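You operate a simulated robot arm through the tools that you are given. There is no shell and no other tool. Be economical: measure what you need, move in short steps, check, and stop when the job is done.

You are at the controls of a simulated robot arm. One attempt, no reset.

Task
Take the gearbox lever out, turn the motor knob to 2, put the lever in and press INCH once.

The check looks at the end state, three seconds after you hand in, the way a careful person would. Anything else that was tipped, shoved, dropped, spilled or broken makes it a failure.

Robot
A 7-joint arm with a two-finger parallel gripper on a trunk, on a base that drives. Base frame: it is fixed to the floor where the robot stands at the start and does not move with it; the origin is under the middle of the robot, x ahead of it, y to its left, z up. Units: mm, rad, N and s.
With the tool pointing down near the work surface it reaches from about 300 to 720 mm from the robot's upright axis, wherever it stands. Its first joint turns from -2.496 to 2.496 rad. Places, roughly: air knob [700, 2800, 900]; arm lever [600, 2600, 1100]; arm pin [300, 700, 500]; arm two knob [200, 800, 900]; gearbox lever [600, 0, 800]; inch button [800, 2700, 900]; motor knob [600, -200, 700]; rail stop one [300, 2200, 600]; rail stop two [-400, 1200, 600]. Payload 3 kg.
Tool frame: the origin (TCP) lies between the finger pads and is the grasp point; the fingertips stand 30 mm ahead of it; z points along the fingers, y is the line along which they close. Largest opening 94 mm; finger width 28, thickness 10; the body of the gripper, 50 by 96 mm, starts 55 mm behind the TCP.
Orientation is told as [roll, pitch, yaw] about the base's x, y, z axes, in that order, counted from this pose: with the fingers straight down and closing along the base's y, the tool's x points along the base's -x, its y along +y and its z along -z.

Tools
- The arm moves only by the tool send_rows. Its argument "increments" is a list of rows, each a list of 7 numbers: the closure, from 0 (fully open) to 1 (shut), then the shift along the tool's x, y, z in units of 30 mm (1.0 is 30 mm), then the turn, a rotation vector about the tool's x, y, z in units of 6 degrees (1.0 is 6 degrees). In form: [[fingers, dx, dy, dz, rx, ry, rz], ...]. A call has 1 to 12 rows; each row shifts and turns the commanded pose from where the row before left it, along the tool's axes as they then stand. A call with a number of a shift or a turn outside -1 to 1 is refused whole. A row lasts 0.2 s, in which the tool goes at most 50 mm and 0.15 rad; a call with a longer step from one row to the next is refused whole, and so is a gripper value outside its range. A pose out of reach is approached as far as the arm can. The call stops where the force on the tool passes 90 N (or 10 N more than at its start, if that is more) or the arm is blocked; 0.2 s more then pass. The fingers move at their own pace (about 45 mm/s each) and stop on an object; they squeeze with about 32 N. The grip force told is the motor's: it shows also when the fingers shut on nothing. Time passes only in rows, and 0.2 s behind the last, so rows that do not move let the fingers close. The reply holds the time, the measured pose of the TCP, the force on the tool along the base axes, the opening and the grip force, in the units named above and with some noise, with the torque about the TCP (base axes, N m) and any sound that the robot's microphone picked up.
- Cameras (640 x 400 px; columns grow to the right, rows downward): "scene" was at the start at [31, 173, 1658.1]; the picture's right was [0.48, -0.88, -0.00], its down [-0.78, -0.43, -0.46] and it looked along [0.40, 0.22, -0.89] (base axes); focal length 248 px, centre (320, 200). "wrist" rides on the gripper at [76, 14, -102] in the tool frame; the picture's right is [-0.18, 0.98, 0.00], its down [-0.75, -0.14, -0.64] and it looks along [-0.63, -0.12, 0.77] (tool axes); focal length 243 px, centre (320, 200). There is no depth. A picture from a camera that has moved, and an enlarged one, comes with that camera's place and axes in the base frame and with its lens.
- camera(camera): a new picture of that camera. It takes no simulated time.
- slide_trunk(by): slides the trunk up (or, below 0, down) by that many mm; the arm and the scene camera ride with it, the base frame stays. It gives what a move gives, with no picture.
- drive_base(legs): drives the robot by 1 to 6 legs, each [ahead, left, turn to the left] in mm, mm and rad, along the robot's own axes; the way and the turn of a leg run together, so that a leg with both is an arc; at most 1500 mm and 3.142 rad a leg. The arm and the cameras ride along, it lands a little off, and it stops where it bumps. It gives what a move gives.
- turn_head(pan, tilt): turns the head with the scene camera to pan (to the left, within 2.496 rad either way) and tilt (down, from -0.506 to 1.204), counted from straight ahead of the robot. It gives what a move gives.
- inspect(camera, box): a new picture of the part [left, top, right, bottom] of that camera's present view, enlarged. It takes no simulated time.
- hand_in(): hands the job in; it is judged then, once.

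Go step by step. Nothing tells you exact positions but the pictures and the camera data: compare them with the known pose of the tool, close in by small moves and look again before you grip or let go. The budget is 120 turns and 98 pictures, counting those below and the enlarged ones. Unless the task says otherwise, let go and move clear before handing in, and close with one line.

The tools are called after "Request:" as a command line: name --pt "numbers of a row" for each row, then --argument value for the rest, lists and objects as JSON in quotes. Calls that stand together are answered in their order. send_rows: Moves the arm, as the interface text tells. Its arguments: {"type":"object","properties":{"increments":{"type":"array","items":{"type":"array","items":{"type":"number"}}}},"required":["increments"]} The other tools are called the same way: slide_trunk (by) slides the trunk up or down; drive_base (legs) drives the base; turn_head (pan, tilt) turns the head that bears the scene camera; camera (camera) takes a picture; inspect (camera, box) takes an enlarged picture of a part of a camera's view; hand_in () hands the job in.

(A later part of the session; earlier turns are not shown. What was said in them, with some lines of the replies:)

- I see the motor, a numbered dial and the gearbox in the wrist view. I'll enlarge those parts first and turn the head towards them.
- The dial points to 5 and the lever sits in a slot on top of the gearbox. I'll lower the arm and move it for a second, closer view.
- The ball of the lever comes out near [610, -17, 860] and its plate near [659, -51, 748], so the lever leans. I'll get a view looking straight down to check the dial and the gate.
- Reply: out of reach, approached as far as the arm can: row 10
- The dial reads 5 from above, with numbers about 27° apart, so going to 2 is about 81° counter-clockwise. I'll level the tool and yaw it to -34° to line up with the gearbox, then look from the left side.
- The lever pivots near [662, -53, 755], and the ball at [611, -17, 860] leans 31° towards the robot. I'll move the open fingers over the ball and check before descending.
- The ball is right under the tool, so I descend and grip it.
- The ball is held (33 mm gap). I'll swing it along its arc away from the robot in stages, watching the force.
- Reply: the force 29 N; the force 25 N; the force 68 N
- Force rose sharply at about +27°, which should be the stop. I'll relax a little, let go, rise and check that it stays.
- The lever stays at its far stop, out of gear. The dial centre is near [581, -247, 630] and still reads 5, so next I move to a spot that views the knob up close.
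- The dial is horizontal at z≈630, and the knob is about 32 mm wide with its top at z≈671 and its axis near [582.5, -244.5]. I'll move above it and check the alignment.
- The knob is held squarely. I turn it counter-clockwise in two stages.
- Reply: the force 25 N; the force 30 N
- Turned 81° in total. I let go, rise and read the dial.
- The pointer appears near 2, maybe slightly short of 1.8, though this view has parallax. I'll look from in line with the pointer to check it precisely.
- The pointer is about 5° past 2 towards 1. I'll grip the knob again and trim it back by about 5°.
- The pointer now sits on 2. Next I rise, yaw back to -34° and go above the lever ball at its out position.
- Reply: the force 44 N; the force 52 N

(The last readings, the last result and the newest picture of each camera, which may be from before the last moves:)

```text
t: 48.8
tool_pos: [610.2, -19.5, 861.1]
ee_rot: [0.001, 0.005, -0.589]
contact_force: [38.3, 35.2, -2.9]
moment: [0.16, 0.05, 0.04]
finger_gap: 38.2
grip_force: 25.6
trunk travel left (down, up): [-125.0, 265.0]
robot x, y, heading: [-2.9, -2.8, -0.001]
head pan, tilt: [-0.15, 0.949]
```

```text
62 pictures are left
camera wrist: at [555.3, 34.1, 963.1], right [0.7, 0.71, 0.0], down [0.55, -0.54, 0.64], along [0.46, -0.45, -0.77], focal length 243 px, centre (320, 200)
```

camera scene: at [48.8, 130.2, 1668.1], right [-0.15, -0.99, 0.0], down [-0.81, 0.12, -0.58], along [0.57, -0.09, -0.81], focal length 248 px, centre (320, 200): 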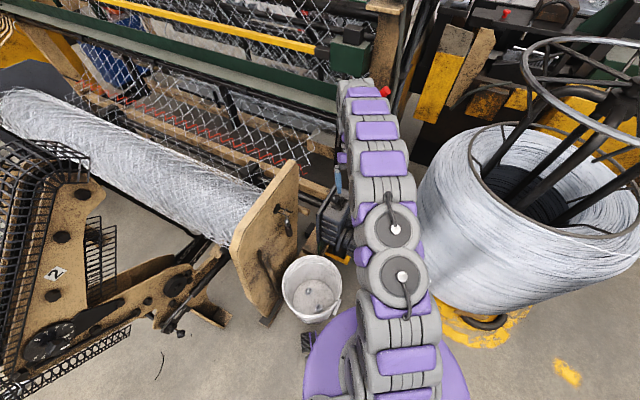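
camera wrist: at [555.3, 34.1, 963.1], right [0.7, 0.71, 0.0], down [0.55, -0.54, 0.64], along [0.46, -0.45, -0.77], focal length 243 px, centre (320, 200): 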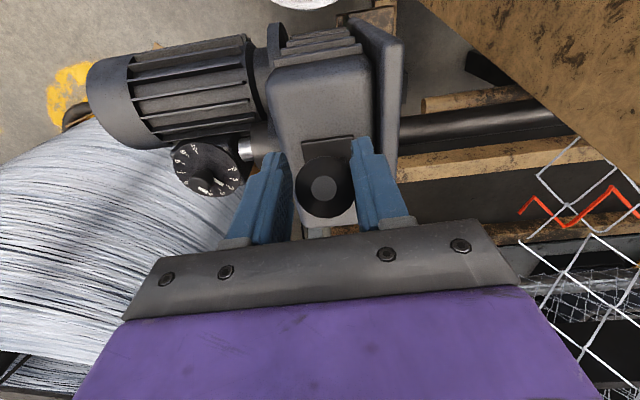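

The ball is almost back at its starting place, with some sideways load. I'll recentre the grip and press on to the stop.

Request:
send_rows --pt "0.9 0 0.1 0 0 0 0" --pt "0.9 0.1 0.02 0.04 0 0 0" --pt "0.9 0.1 0 0.05 0 0 0" --pt "0.9 0 0 0 0 0 0"

```text
t: 49.8
tool_pos: [610.3, -15.3, 859.1]
ee_rot: [0.005, -0.002, -0.589]
contact_force: [66.6, 8.1, 16.9]
moment: [0.11, -0.27, -0.34]
finger_gap: 34.5
grip_force: 22.0
trunk travel left (down, up): [-125.0, 265.0]
robot x, y, heading: [5.1, 3.4, -0.002]
head pan, tilt: [-0.15, 0.949]
```

That is the stop (about 50 N). I release, rise and check.

Request:
send_rows --pt "0.9 -0.1 0 -0.05 0 0 0" --pt "0 0 0 0 0 0 0" --pt "0 0 0 0 0 0 0" --pt "0 0 0 0 0 0 0" --pt "0 0 0 0 0 0 0" --pt "0 0 0 -0.9 0 0 0" --pt "0 0 0 -0.9 0 0 0" --pt "0 0 0 -0.9 0 0 0" --pt "0 0.9 0 -0.5 0 0 0" --pt "0 0.9 0 0 0 0 0" --pt "0 0.9 0 0 0 0 0" --pt "0 0 0 0 0 0 0"

Request:
camera --camera "wrist"

```text
t: 52.4
tool_pos: [540.2, 29.8, 955.7]
ee_rot: [0.002, 0.003, -0.591]
contact_force: [-0.2, -0.7, 0.1]
moment: [-0.02, 0.01, 0.03]
finger_gap: 93.8
grip_force: 0.1
trunk travel left (down, up): [-125.0, 265.0]
robot x, y, heading: [1.0, 0.0, -0.0]
head pan, tilt: [-0.15, 0.949]
```

```text
61 pictures are left
camera wrist: at [484.8, 81.8, 1058.0], right [0.7, 0.71, 0.0], down [0.55, -0.54, 0.64], along [0.46, -0.45, -0.77], focal length 243 px, centre (320, 200)
```

wrist: 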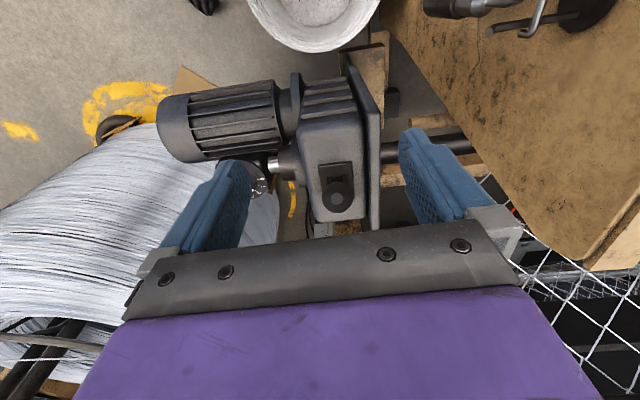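

The lever is back in. Next is INCH, roughly at [800, 2700, 900], so I'll survey the surroundings with the head before driving.

Request:
turn_head --pan 1.2 --tilt 0.45

Request:
camera --camera "scene"

Request:
turn_head --pan 2.2 --tilt 0.6

Request:
camera --camera "scene"

Request:
turn_head --pan 0.5 --tilt 0.4

Request:
camera --camera "scene"

```text
t: 53.9
tool_pos: [540.6, 28.9, 957.2]
ee_rot: [0.003, 0.004, -0.592]
contact_force: [-0.1, 1.1, 0.0]
moment: [-0.02, -0.01, 0.0]
finger_gap: 93.8
grip_force: 0.0
trunk travel left (down, up): [-125.0, 265.0]
robot x, y, heading: [0.1, -0.6, -0.001]
head pan, tilt: [1.201, 0.45]
```

```text
60 pictures are left
camera scene: at [9.0, 227.6, 1710.0], right [0.93, -0.36, 0.0], down [-0.16, -0.41, -0.9], along [0.33, 0.84, -0.44], focal length 248 px, centre (320, 200)
```

scene: 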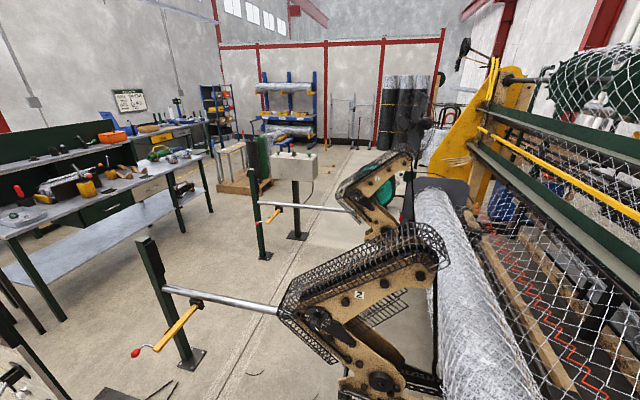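

```text
t: 55.2
tool_pos: [540.0, 29.6, 957.5]
ee_rot: [0.002, 0.002, -0.591]
contact_force: [-0.8, -0.3, 0.0]
moment: [0.02, -0.01, -0.01]
finger_gap: 94.0
grip_force: 0.2
trunk travel left (down, up): [-125.0, 265.0]
robot x, y, heading: [-1.3, -2.7, -0.003]
head pan, tilt: [2.201, 0.6]
```

```text
59 pictures are left
camera scene: at [-76.4, 213.5, 1696.7], right [0.81, 0.59, 0.0], down [0.33, -0.46, -0.83], along [-0.49, 0.67, -0.56], focal length 248 px, centre (320, 200)
```

scene: 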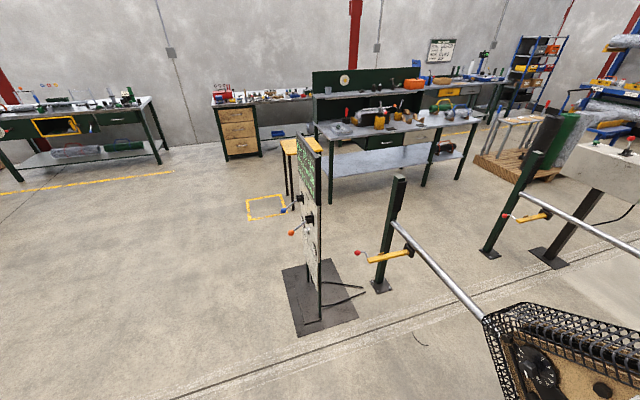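

```text
t: 56.9
tool_pos: [540.8, 28.9, 956.0]
ee_rot: [0.003, 0.005, -0.59]
contact_force: [-0.3, -0.5, 0.4]
moment: [-0.01, -0.01, -0.02]
finger_gap: 94.0
grip_force: 0.0
trunk travel left (down, up): [-125.0, 265.0]
robot x, y, heading: [1.0, -2.2, 0.003]
head pan, tilt: [0.499, 0.4]
```

```text
58 pictures are left
camera scene: at [57.1, 186.4, 1714.6], right [0.48, -0.88, 0.0], down [-0.34, -0.19, -0.92], along [0.81, 0.44, -0.39], focal length 248 px, centre (320, 200)
```

scene: 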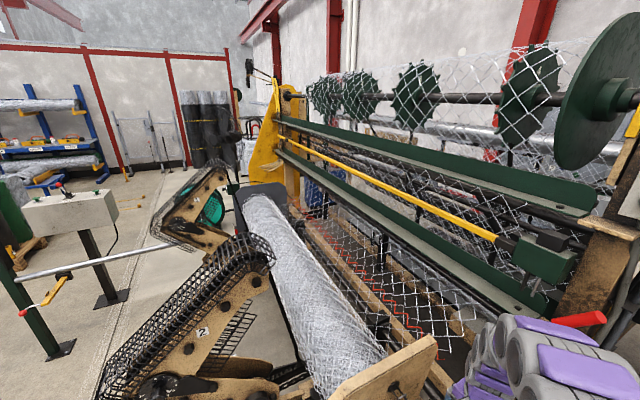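

Request:
inspect --camera "scene" --box '[0, 150, 160, 250]'

Request:
turn_head --pan 1.3 --tilt 0.5

Request:
inspect --camera "scene" --box '[200, 80, 440, 230]'

```text
4.00 times, centred on (80, 200) of scene
camera zoom: at [57.1, 186.4, 1714.6], right [0.48, -0.88, 0.0], down [-0.34, -0.19, -0.92], along [0.81, 0.44, -0.39], focal length 992 px, centre (1280, 200)
```

zoom: 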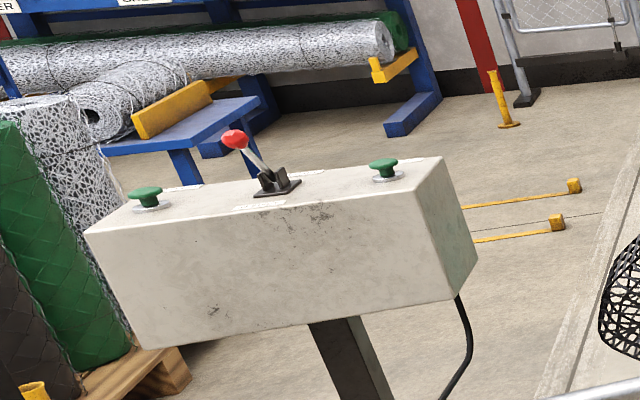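

```text
t: 58.1
tool_pos: [540.4, 28.1, 956.7]
ee_rot: [0.004, 0.003, -0.59]
contact_force: [-0.5, -1.2, -0.3]
moment: [0.0, 0.0, -0.02]
finger_gap: 94.0
grip_force: 0.1
trunk travel left (down, up): [-125.0, 265.0]
robot x, y, heading: [-3.7, -1.3, 0.001]
head pan, tilt: [1.3, 0.499]
```

```text
2.67 times, centred on (320, 155) of scene
camera zoom: at [0.1, 229.7, 1705.6], right [0.96, -0.27, 0.0], down [-0.13, -0.46, -0.88], along [0.23, 0.85, -0.48], focal length 661 px, centre (320, 320)
```

zoom: 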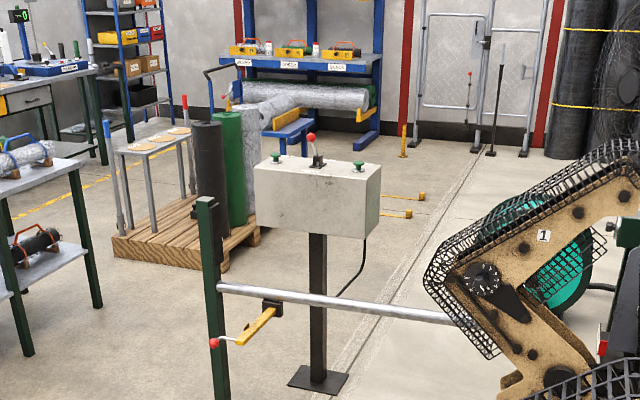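

The console is a box on a post near [682, 2709] beyond the two rails, and the INCH button may be on its far face. I'll tuck the arm, then look behind for a route round the rail posts.

Request:
send_rows --pt "0 0.78 -0.72 -0.52 0 0 0" --pt "0 0.78 -0.72 -0.52 0 0 0" --pt "0 0.78 -0.72 -0.52 0 0 0" --pt "0 0.78 -0.72 -0.52 0 0 0" --pt "0 0.78 -0.72 -0.52 0 0 0" --pt "0 0.78 -0.72 -0.52 0 0 0" --pt "0.9 0 0 0 0 0 -0.94" --pt "0.9 0 0 0 0 0 -0.94" --pt "0.9 0 0 0 0 0 -0.94" --pt "0.9 0 0 0 0 0 -0.94" --pt "0.9 0 0 0 0 0 -0.94" --pt "0.9 0 0 0 0 0 -0.94"

Request:
turn_head --pan 2.496 --tilt 0.9

Request:
camera --camera "scene"

Request:
turn_head --pan -2.496 --tilt 0.7

Request:
camera --camera "scene"

```text
t: 60.7
tool_pos: [351.6, -1.3, 1050.6]
ee_rot: [0.004, 0.003, 0.001]
contact_force: [-1.1, 0.1, 0.0]
moment: [-0.01, 0.02, 0.02]
finger_gap: 9.4
grip_force: 0.1
trunk travel left (down, up): [-125.0, 265.0]
robot x, y, heading: [-0.5, -0.3, -0.0]
head pan, tilt: [1.3, 0.499]
```

```text
t: 62.1
tool_pos: [351.3, -2.5, 1050.9]
ee_rot: [0.007, 0.0, 0.001]
contact_force: [-0.7, -0.1, 0.7]
moment: [0.01, 0.02, 0.03]
finger_gap: 9.6
grip_force: 0.1
trunk travel left (down, up): [-125.0, 265.0]
robot x, y, heading: [-0.6, 2.4, -0.001]
head pan, tilt: [2.496, 0.901]
```

```text
55 pictures are left
camera scene: at [-86.5, 187.0, 1671.9], right [0.6, 0.8, 0.0], down [0.62, -0.47, -0.62], along [-0.5, 0.37, -0.78], focal length 248 px, centre (320, 200)
```

scene: 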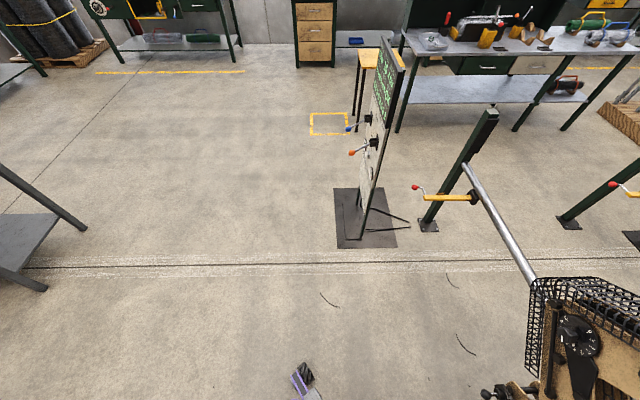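

```text
t: 66.0
tool_pos: [352.5, -2.4, 1051.1]
ee_rot: [0.006, 0.002, 0.001]
contact_force: [1.0, 0.0, 0.1]
moment: [-0.01, 0.01, 0.0]
finger_gap: 9.4
grip_force: 0.1
trunk travel left (down, up): [-125.0, 265.0]
robot x, y, heading: [-3.1, 2.4, 0.002]
head pan, tilt: [-2.496, 0.7]
```

```text
54 pictures are left
camera scene: at [-94.1, 90.3, 1688.1], right [-0.6, 0.8, 0.0], down [0.51, 0.39, -0.77], along [-0.61, -0.46, -0.64], focal length 248 px, centre (320, 200)
```

scene: 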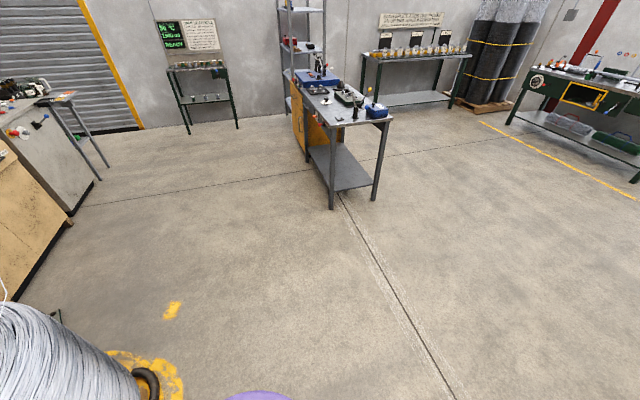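

The corridor between the bench and the stand and rail posts is about 850–1200 mm wide, and the robot footprint is about ±220 mm. I'll back away from the machine and drive to its entrance west of the stand.

Request:
drive_base --legs '[[-1300, 150, 0], [-380, 1000, 0], [0, 0, 0.95]]'

Request:
turn_head --pan 0.0 --tilt 0.6

Request:
camera --camera "scene"

```text
t: 80.1
tool_pos: [-1468.6, 1445.1, 1051.3]
ee_rot: [0.005, 0.003, 0.949]
contact_force: [0.6, -0.8, -0.3]
moment: [0.04, -0.02, 0.0]
finger_gap: 9.5
grip_force: 0.0
trunk travel left (down, up): [-125.0, 265.0]
robot x, y, heading: [-1677.6, 1158.1, 0.949]
head pan, tilt: [-2.496, 0.7]
```

```text
t: 82.4
tool_pos: [-1467.9, 1444.6, 1050.9]
ee_rot: [0.004, 0.001, 0.95]
contact_force: [-0.2, -0.6, 0.6]
moment: [0.02, -0.01, -0.01]
finger_gap: 9.4
grip_force: 0.0
trunk travel left (down, up): [-125.0, 265.0]
robot x, y, heading: [-1675.9, 1156.7, 0.948]
head pan, tilt: [0.0, 0.6]
```

```text
53 pictures are left
camera scene: at [-1752.6, 1292.6, 1696.5], right [0.81, -0.58, 0.0], down [-0.33, -0.46, -0.82], along [0.48, 0.67, -0.57], focal length 248 px, centre (320, 200)
```

scene: 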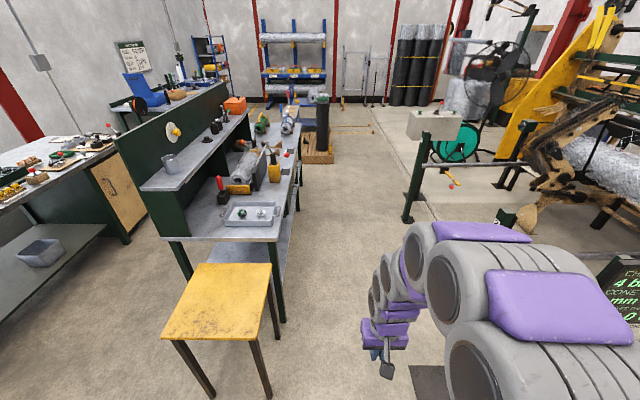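

The passage is centred on the robot's heading, with about 380–400 mm free on each side. I'll drive straight through and look at the console from behind it.

Request:
drive_base --legs '[[1450, -10, 0], [1250, -110, 0]]'

Request:
turn_head --pan -1.66 --tilt 0.6

Request:
camera --camera "scene"

```text
t: 95.6
tool_pos: [208.1, 3579.7, 1049.8]
ee_rot: [0.006, 0.0, 0.948]
contact_force: [1.0, 0.0, -0.2]
moment: [-0.02, -0.04, -0.03]
finger_gap: 9.5
grip_force: 0.0
trunk travel left (down, up): [-125.0, 265.0]
robot x, y, heading: [4.7, 3297.5, 0.949]
head pan, tilt: [0.0, 0.6]
```

```text
t: 97.3
tool_pos: [208.3, 3579.0, 1050.3]
ee_rot: [0.006, -0.001, 0.948]
contact_force: [0.3, -0.5, -1.0]
moment: [0.02, -0.02, -0.02]
finger_gap: 9.2
grip_force: 0.0
trunk travel left (down, up): [-125.0, 265.0]
robot x, y, heading: [0.0, 3294.5, 0.946]
head pan, tilt: [-1.66, 0.6]
```

```text
52 pictures are left
camera scene: at [-61.0, 3297.9, 1696.7], right [-0.65, -0.76, 0.0], down [-0.43, 0.37, -0.83], along [0.62, -0.54, -0.56], focal length 248 px, centre (320, 200)
```

scene: 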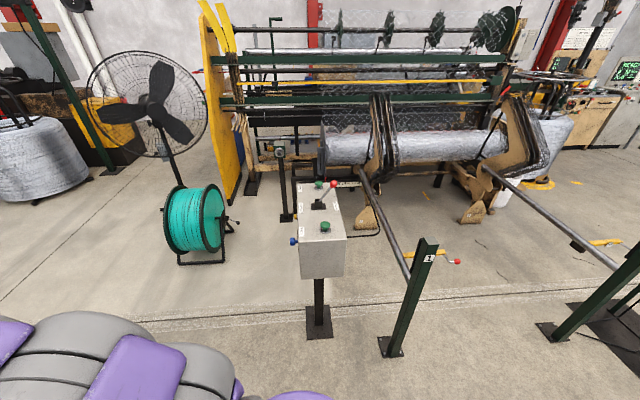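

Request:
inspect --camera "scene" --box '[270, 160, 390, 280]'

```text
3.33 times, centred on (330, 220) of scene
camera zoom: at [-61.0, 3297.9, 1696.7], right [-0.65, -0.76, 0.0], down [-0.43, 0.37, -0.83], along [0.62, -0.54, -0.56], focal length 827 px, centre (287, 133)
```

zoom: 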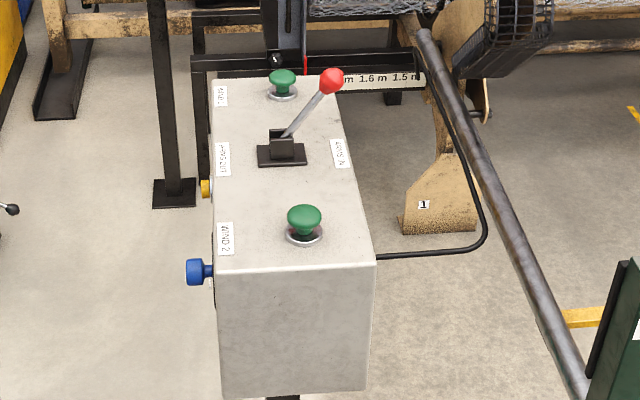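

The back face carries a blue knob (air) and a yellow button, which should be INCH. I'll turn here and drive to stand squarely in front of that face.

Request:
drive_base --legs '[[0, 0, 3.13], [-884, 931, 0]]'

Request:
turn_head --pan 0.1 --tilt 0.7

Request:
camera --camera "scene"

Request:
camera --camera "wrist"

```text
t: 111.1
tool_pos: [1066.4, 3189.9, 1051.4]
ee_rot: [0.006, 0.0, -2.187]
contact_force: [0.3, -0.1, 1.1]
moment: [0.0, 0.03, -0.01]
finger_gap: 9.5
grip_force: 0.1
trunk travel left (down, up): [-125.0, 265.0]
robot x, y, heading: [1269.9, 3476.5, -2.189]
head pan, tilt: [-1.66, 0.6]
```

```text
t: 112.8
tool_pos: [1067.0, 3189.7, 1051.4]
ee_rot: [0.003, -0.001, -2.187]
contact_force: [-0.5, 0.9, -0.4]
moment: [0.01, 0.0, 0.0]
finger_gap: 9.3
grip_force: 0.1
trunk travel left (down, up): [-125.0, 265.0]
robot x, y, heading: [1275.4, 3476.9, -2.185]
head pan, tilt: [0.099, 0.7]
```

```text
50 pictures are left
camera scene: at [1361.7, 3343.0, 1687.9], right [-0.87, 0.5, 0.0], down [0.32, 0.56, -0.76], along [-0.38, -0.66, -0.65], focal length 248 px, centre (320, 200)
```

scene: 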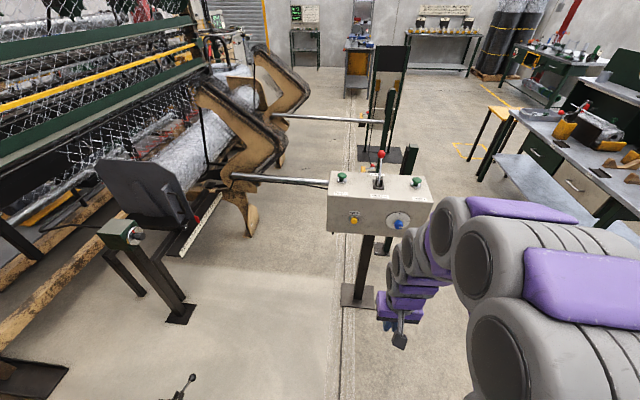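

```text
49 pictures are left
camera wrist: at [1122.1, 3243.7, 1152.8], right [0.7, -0.72, 0.0], down [-0.55, -0.53, 0.64], along [-0.46, -0.45, -0.77], focal length 243 px, centre (320, 200)
```

wrist: 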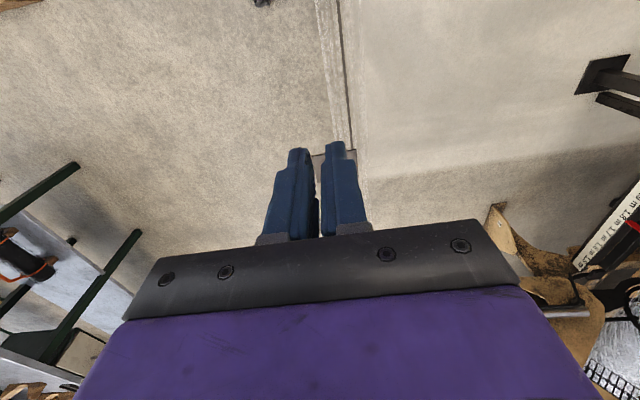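

Request:
inspect --camera "scene" --box '[316, 145, 446, 245]'

```text
4.00 times, centred on (381, 195) of scene
camera zoom: at [1361.7, 3343.0, 1687.9], right [-0.87, 0.5, 0.0], down [0.32, 0.56, -0.76], along [-0.38, -0.66, -0.65], focal length 992 px, centre (76, 220)
```

zoom: 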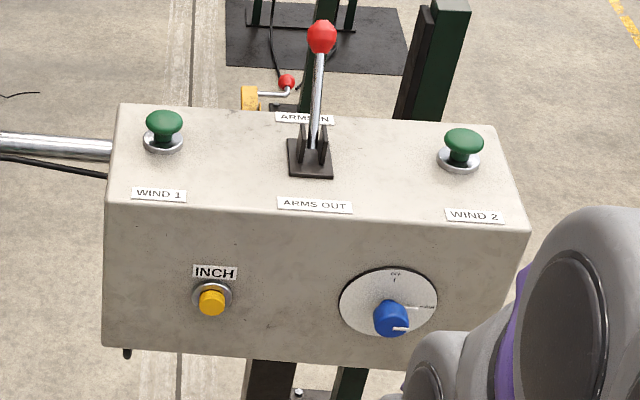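

The label confirms the yellow button is INCH, at about [815, 2710, 868]. I'll tilt the closed fingers to point forward while well clear of the console.

Request:
send_rows --pt "1 -0.8 0 0.9 0 0 0" --pt "1 -0.8 0 0.9 0 0 0" --pt "1 -0.8 0 0.9 0 0 0" --pt "1 -0.8 0 0.9 0 0 0" --pt "1 0 0 0 0 -1 0" --pt "1 0 0 0 0 -1 0" --pt "1 0 0 0 0 -1 0" --pt "1 0 0 0 0 -1 0" --pt "1 0 0 0 0 -1 0" --pt "1 0 0 0 0 -1 0" --pt "1 0 0 0 0 -1 0" --pt "1 0 0 0 0 0 0"

Request:
send_rows --pt "1 0 0 0 0 -1 0" --pt "1 0 0 0 0 -1 0" --pt "1 0 0 0 0 -1 0" --pt "1 0 0 0 0 -1 0" --pt "1 0 0 0 0 -1 0" --pt "1 0 0 0 0 -1 0" --pt "1 0 0 0 0 -1 0" --pt "1 0 0 0 0 -1 0" --pt "1 0 0 0 0 0 0"

Request:
camera --camera "wrist"

Request:
camera --camera "scene"

```text
t: 115.4
tool_pos: [987.1, 3060.1, 935.9]
ee_rot: [0.006, -0.609, -2.187]
contact_force: [-0.6, 1.3, -0.1]
moment: [0.01, 0.02, 0.02]
finger_gap: 0.1
grip_force: 31.9
out of reach, approached as far as the arm can: row 8, 9, 10, 11
trunk travel left (down, up): [-125.0, 265.0]
robot x, y, heading: [1271.9, 3472.5, -2.189]
head pan, tilt: [0.099, 0.7]
```

```text
t: 117.4
tool_pos: [915.6, 2981.7, 1003.0]
ee_rot: [0.002, -1.155, -2.194]
contact_force: [0.3, -0.8, -0.1]
moment: [0.01, -0.01, -0.03]
finger_gap: 0.0
grip_force: 32.8
out of reach, approached as far as the arm can: row 1, 2, 3, 4, 5, 6, 7, 8
trunk travel left (down, up): [-125.0, 265.0]
robot x, y, heading: [1272.7, 3477.6, -2.187]
head pan, tilt: [0.099, 0.7]
```

```text
47 pictures are left
camera wrist: at [999.0, 3073.9, 973.4], right [0.76, -0.63, 0.17], down [0.05, 0.31, 0.95], along [-0.65, -0.71, 0.27], focal length 243 px, centre (320, 200)
```

wrist: 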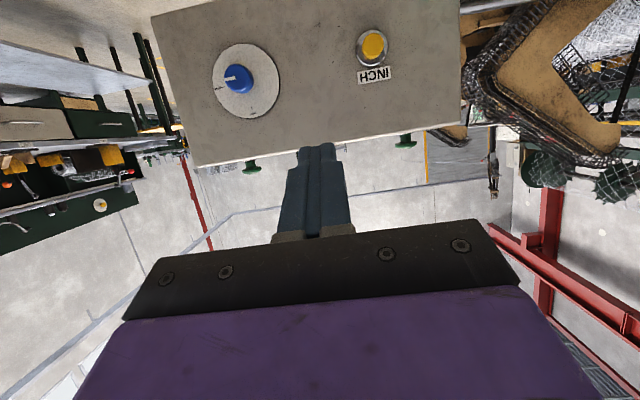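

```text
46 pictures are left
camera scene: at [1360.4, 3342.1, 1687.8], right [-0.87, 0.49, 0.0], down [0.32, 0.56, -0.76], along [-0.38, -0.66, -0.65], focal length 248 px, centre (320, 200)
```

scene: 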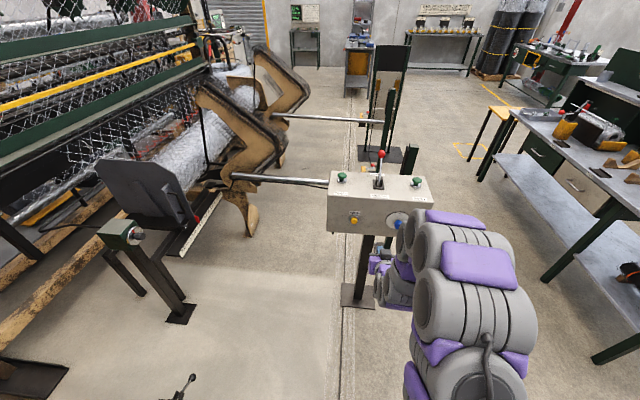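

The arm tilts to about 66° here, close to horizontal. I'll lower the trunk to bring the fingers to button height.

Request:
slide_trunk --by -115

Request:
camera --camera "wrist"

```text
t: 118.9
tool_pos: [916.0, 2982.9, 886.6]
ee_rot: [0.003, -1.154, -2.195]
contact_force: [0.3, -0.1, 0.0]
moment: [0.0, 0.0, 0.01]
finger_gap: 0.0
grip_force: 32.5
trunk travel left (down, up): [-10.0, 380.0]
robot x, y, heading: [1274.7, 3474.4, -2.189]
head pan, tilt: [0.099, 0.7]
```

```text
45 pictures are left
camera wrist: at [999.5, 3074.1, 858.5], right [0.76, -0.63, 0.17], down [0.05, 0.31, 0.95], along [-0.65, -0.71, 0.27], focal length 243 px, centre (320, 200)
```

wrist: 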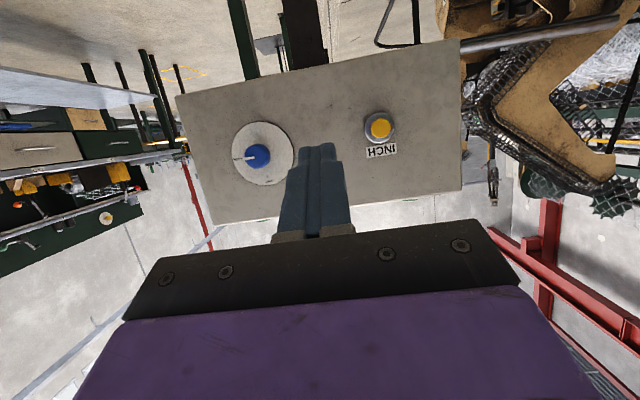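

Two wrist views put INCH at [818, 2710, 869], which is 252 mm ahead of the fingertip and 80 mm to its left. I'll pull the hand back a little for working room and see how the arm follows.

Request:
send_rows --pt "1 0.405 0 -0.915 0 0 0" --pt "1 0.405 0 -0.915 0 0 0" --pt "1 0 0 0 0 0 0"

```text
t: 119.7
tool_pos: [919.5, 2987.3, 888.1]
ee_rot: [0.003, -1.153, -2.193]
contact_force: [-0.1, 0.5, -0.3]
moment: [0.03, -0.02, 0.0]
finger_gap: 0.0
grip_force: 31.7
out of reach, approached as far as the arm can: row 1, 2
trunk travel left (down, up): [-10.0, 380.0]
robot x, y, heading: [1269.9, 3476.4, -2.191]
head pan, tilt: [0.099, 0.7]
```

Request:
send_rows --pt "1 -0.405 0 0.915 0 0 0" --pt "1 -0.405 0 0.915 0 0 0" --pt "1 0 0 0 0 0 0"

```text
t: 120.5
tool_pos: [884.1, 2938.9, 887.8]
ee_rot: [0.002, -1.153, -2.195]
contact_force: [0.9, 1.1, 0.0]
moment: [-0.01, 0.02, 0.03]
finger_gap: 0.1
grip_force: 32.2
trunk travel left (down, up): [-10.0, 380.0]
robot x, y, heading: [1268.5, 3470.2, -2.185]
head pan, tilt: [0.099, 0.7]
```

Forward motion works, so I'll bring the base 110 mm closer and 82 mm left to line up with the button.

Request:
drive_base --legs '[[110, 82, 0]]'

Request:
camera --camera "wrist"

```text
t: 121.8
tool_pos: [882.6, 2804.2, 889.3]
ee_rot: [0.013, -1.152, -2.205]
contact_force: [-1.1, -0.1, 0.4]
moment: [0.0, 0.01, 0.06]
finger_gap: 0.0
grip_force: 31.1
trunk travel left (down, up): [-10.0, 380.0]
robot x, y, heading: [1272.8, 3335.0, -2.19]
head pan, tilt: [0.099, 0.7]
```

```text
44 pictures are left
camera wrist: at [966.3, 2896.2, 859.7], right [0.75, -0.63, 0.17], down [0.05, 0.31, 0.95], along [-0.66, -0.71, 0.27], focal length 243 px, centre (320, 200)
```

wrist: 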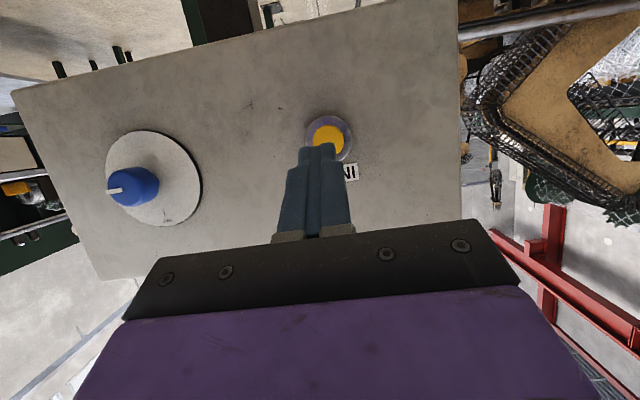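

The fingertip is now about 80 mm from the button. I'll approach with a small correction left and down and look again.

Request:
send_rows --pt "1 0.3 0.15 0.3 0 0 0" --pt "1 0.05 0 0.45 0 0 0" --pt "1 -0.26 0 0.68 0 0 0" --pt "1 -0.26 0 0.68 0 0 0" --pt "1 0 0 0 0 0 0"

Request:
inspect --camera "wrist" --box '[240, 80, 420, 200]'

```text
t: 123.0
tool_pos: [856.4, 2751.6, 868.7]
ee_rot: [-0.002, -1.156, -2.192]
contact_force: [-0.9, -0.4, 0.3]
moment: [-0.03, -0.03, 0.01]
finger_gap: 0.0
grip_force: 31.8
trunk travel left (down, up): [-10.0, 380.0]
robot x, y, heading: [1269.8, 3339.8, -2.188]
head pan, tilt: [0.099, 0.7]
```

```text
3.33 times, centred on (330, 140) of wrist
camera zoom: at [940.0, 2842.7, 839.6], right [0.75, -0.63, 0.17], down [0.05, 0.31, 0.95], along [-0.65, -0.71, 0.27], focal length 809 px, centre (287, 400)
```

zoom: 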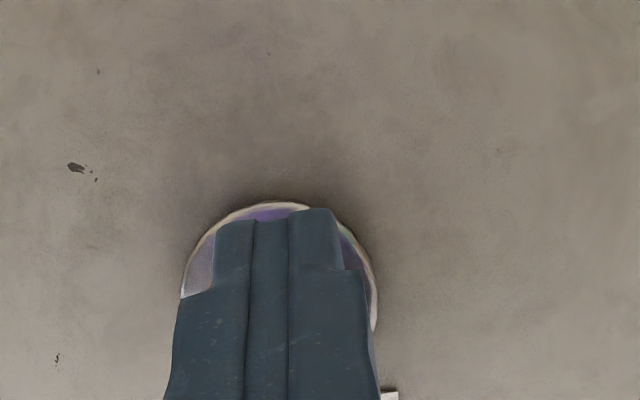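

The fingertip covers the button and is about 20–25 mm short of it. I creep forward watching force and sound.

Request:
send_rows --pt "1 -0.068 -0.08 0.153 0 0 0" --pt "1 -0.068 0 0.153 0 0 0" --pt "1 -0.068 0 0.153 0 0 0" --pt "1 0 0 0 0 0 0"

```text
t: 124.0
tool_pos: [844.3, 2741.7, 868.8]
ee_rot: [0.0, -1.155, -2.195]
contact_force: [0.2, 0.2, -0.1]
moment: [-0.03, -0.01, 0.02]
finger_gap: 0.1
grip_force: 31.9
trunk travel left (down, up): [-10.0, 380.0]
robot x, y, heading: [1274.7, 3339.4, -2.187]
head pan, tilt: [0.099, 0.7]
```

Request:
send_rows --pt "1 -0.054 0 0.122 0 0 0" --pt "1 -0.054 0 0.122 0 0 0" --pt "1 0 0 0 0 0 0"

```text
t: 124.8
tool_pos: [843.6, 2733.0, 869.5]
ee_rot: [-0.009, -1.155, -2.186]
contact_force: [7.6, 3.9, -0.4]
moment: [0.03, 0.02, 0.1]
finger_gap: 0.2
grip_force: 32.3
trunk travel left (down, up): [-10.0, 380.0]
robot x, y, heading: [1275.9, 3336.9, -2.189]
head pan, tilt: [0.099, 0.7]
heard: click
```

A click was heard at about 8 N, so the button has actuated. I back straight off.

Request:
send_rows --pt "1 0.27 0 -0.61 0 0 0" --pt "1 0.27 0 -0.61 0 0 0" --pt "1 0.27 0 -0.61 0 0 0" --pt "1 0.27 0 -0.61 0 0 0" --pt "1 0 0 0 0 0 0"

Request:
camera --camera "wrist"

Request:
camera --camera "scene"

```text
t: 126.0
tool_pos: [888.2, 2797.3, 869.5]
ee_rot: [-0.006, -1.156, -2.188]
contact_force: [-0.5, 0.6, 0.6]
moment: [0.0, 0.01, 0.03]
finger_gap: 0.3
grip_force: 32.6
trunk travel left (down, up): [-10.0, 380.0]
robot x, y, heading: [1273.0, 3336.7, -2.188]
head pan, tilt: [0.099, 0.7]
```

```text
42 pictures are left
camera wrist: at [972.9, 2890.0, 839.5], right [0.76, -0.63, 0.17], down [0.05, 0.31, 0.95], along [-0.65, -0.71, 0.27], focal length 243 px, centre (320, 200)
```

wrist: 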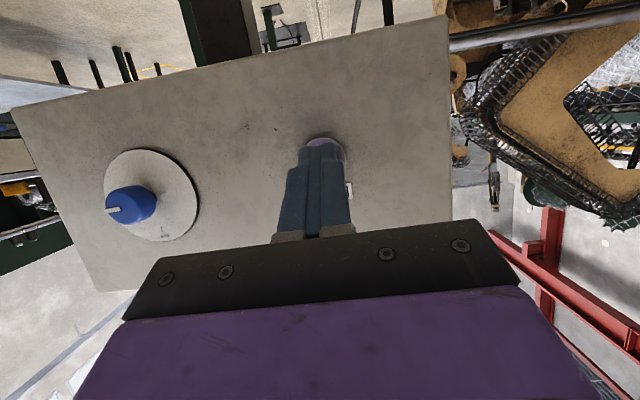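

```text
41 pictures are left
camera scene: at [1362.6, 3204.1, 1572.8], right [-0.87, 0.5, 0.0], down [0.32, 0.56, -0.76], along [-0.38, -0.66, -0.65], focal length 248 px, centre (320, 200)
```

scene: 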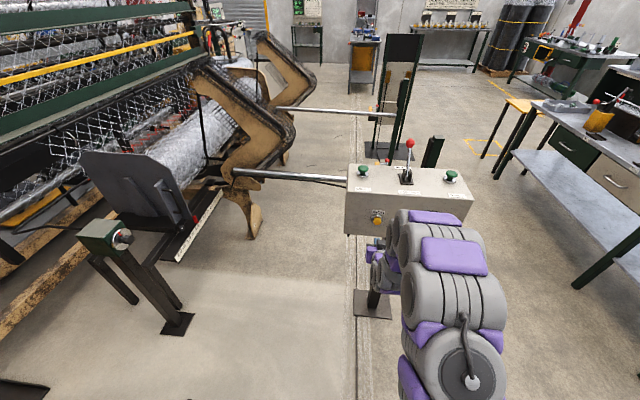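

The press registered and the fingers are clear. I back the base off a little before handing in.

Request:
drive_base --legs '[[-200, 0, 0]]'

Request:
inspect --camera "wrist" --box '[200, 50, 440, 200]'

```text
t: 127.6
tool_pos: [1003.7, 2961.1, 867.9]
ee_rot: [-0.004, -1.156, -2.189]
contact_force: [-0.3, -0.3, 0.6]
moment: [0.0, 0.02, -0.03]
finger_gap: 0.0
grip_force: 32.1
trunk travel left (down, up): [-10.0, 380.0]
robot x, y, heading: [1388.6, 3499.0, -2.185]
head pan, tilt: [0.099, 0.7]
```

```text
2.67 times, centred on (320, 125) of wrist
camera zoom: at [1088.6, 3052.7, 839.6], right [0.76, -0.63, 0.17], down [0.05, 0.31, 0.95], along [-0.65, -0.71, 0.27], focal length 647 px, centre (320, 400)
```

zoom: 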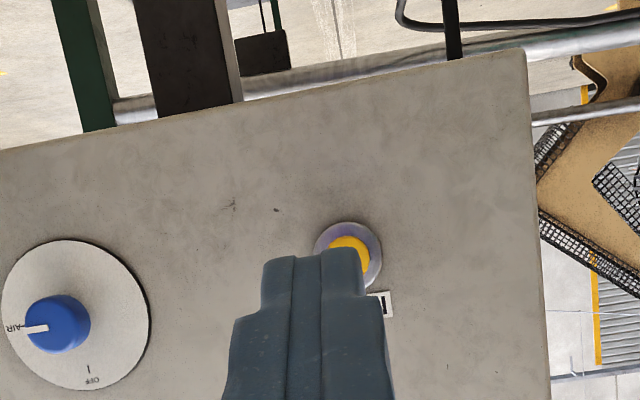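

The lever is in, the knob is on 2, INCH was pressed once with a click, and the robot is clear, so I'm handing in.

Request:
hand_in

```text
The job is handed in.
```

I took the gearbox lever out, turned the motor knob to 2, put the lever back in and pressed INCH once. I heard one click but did not see the machine move.
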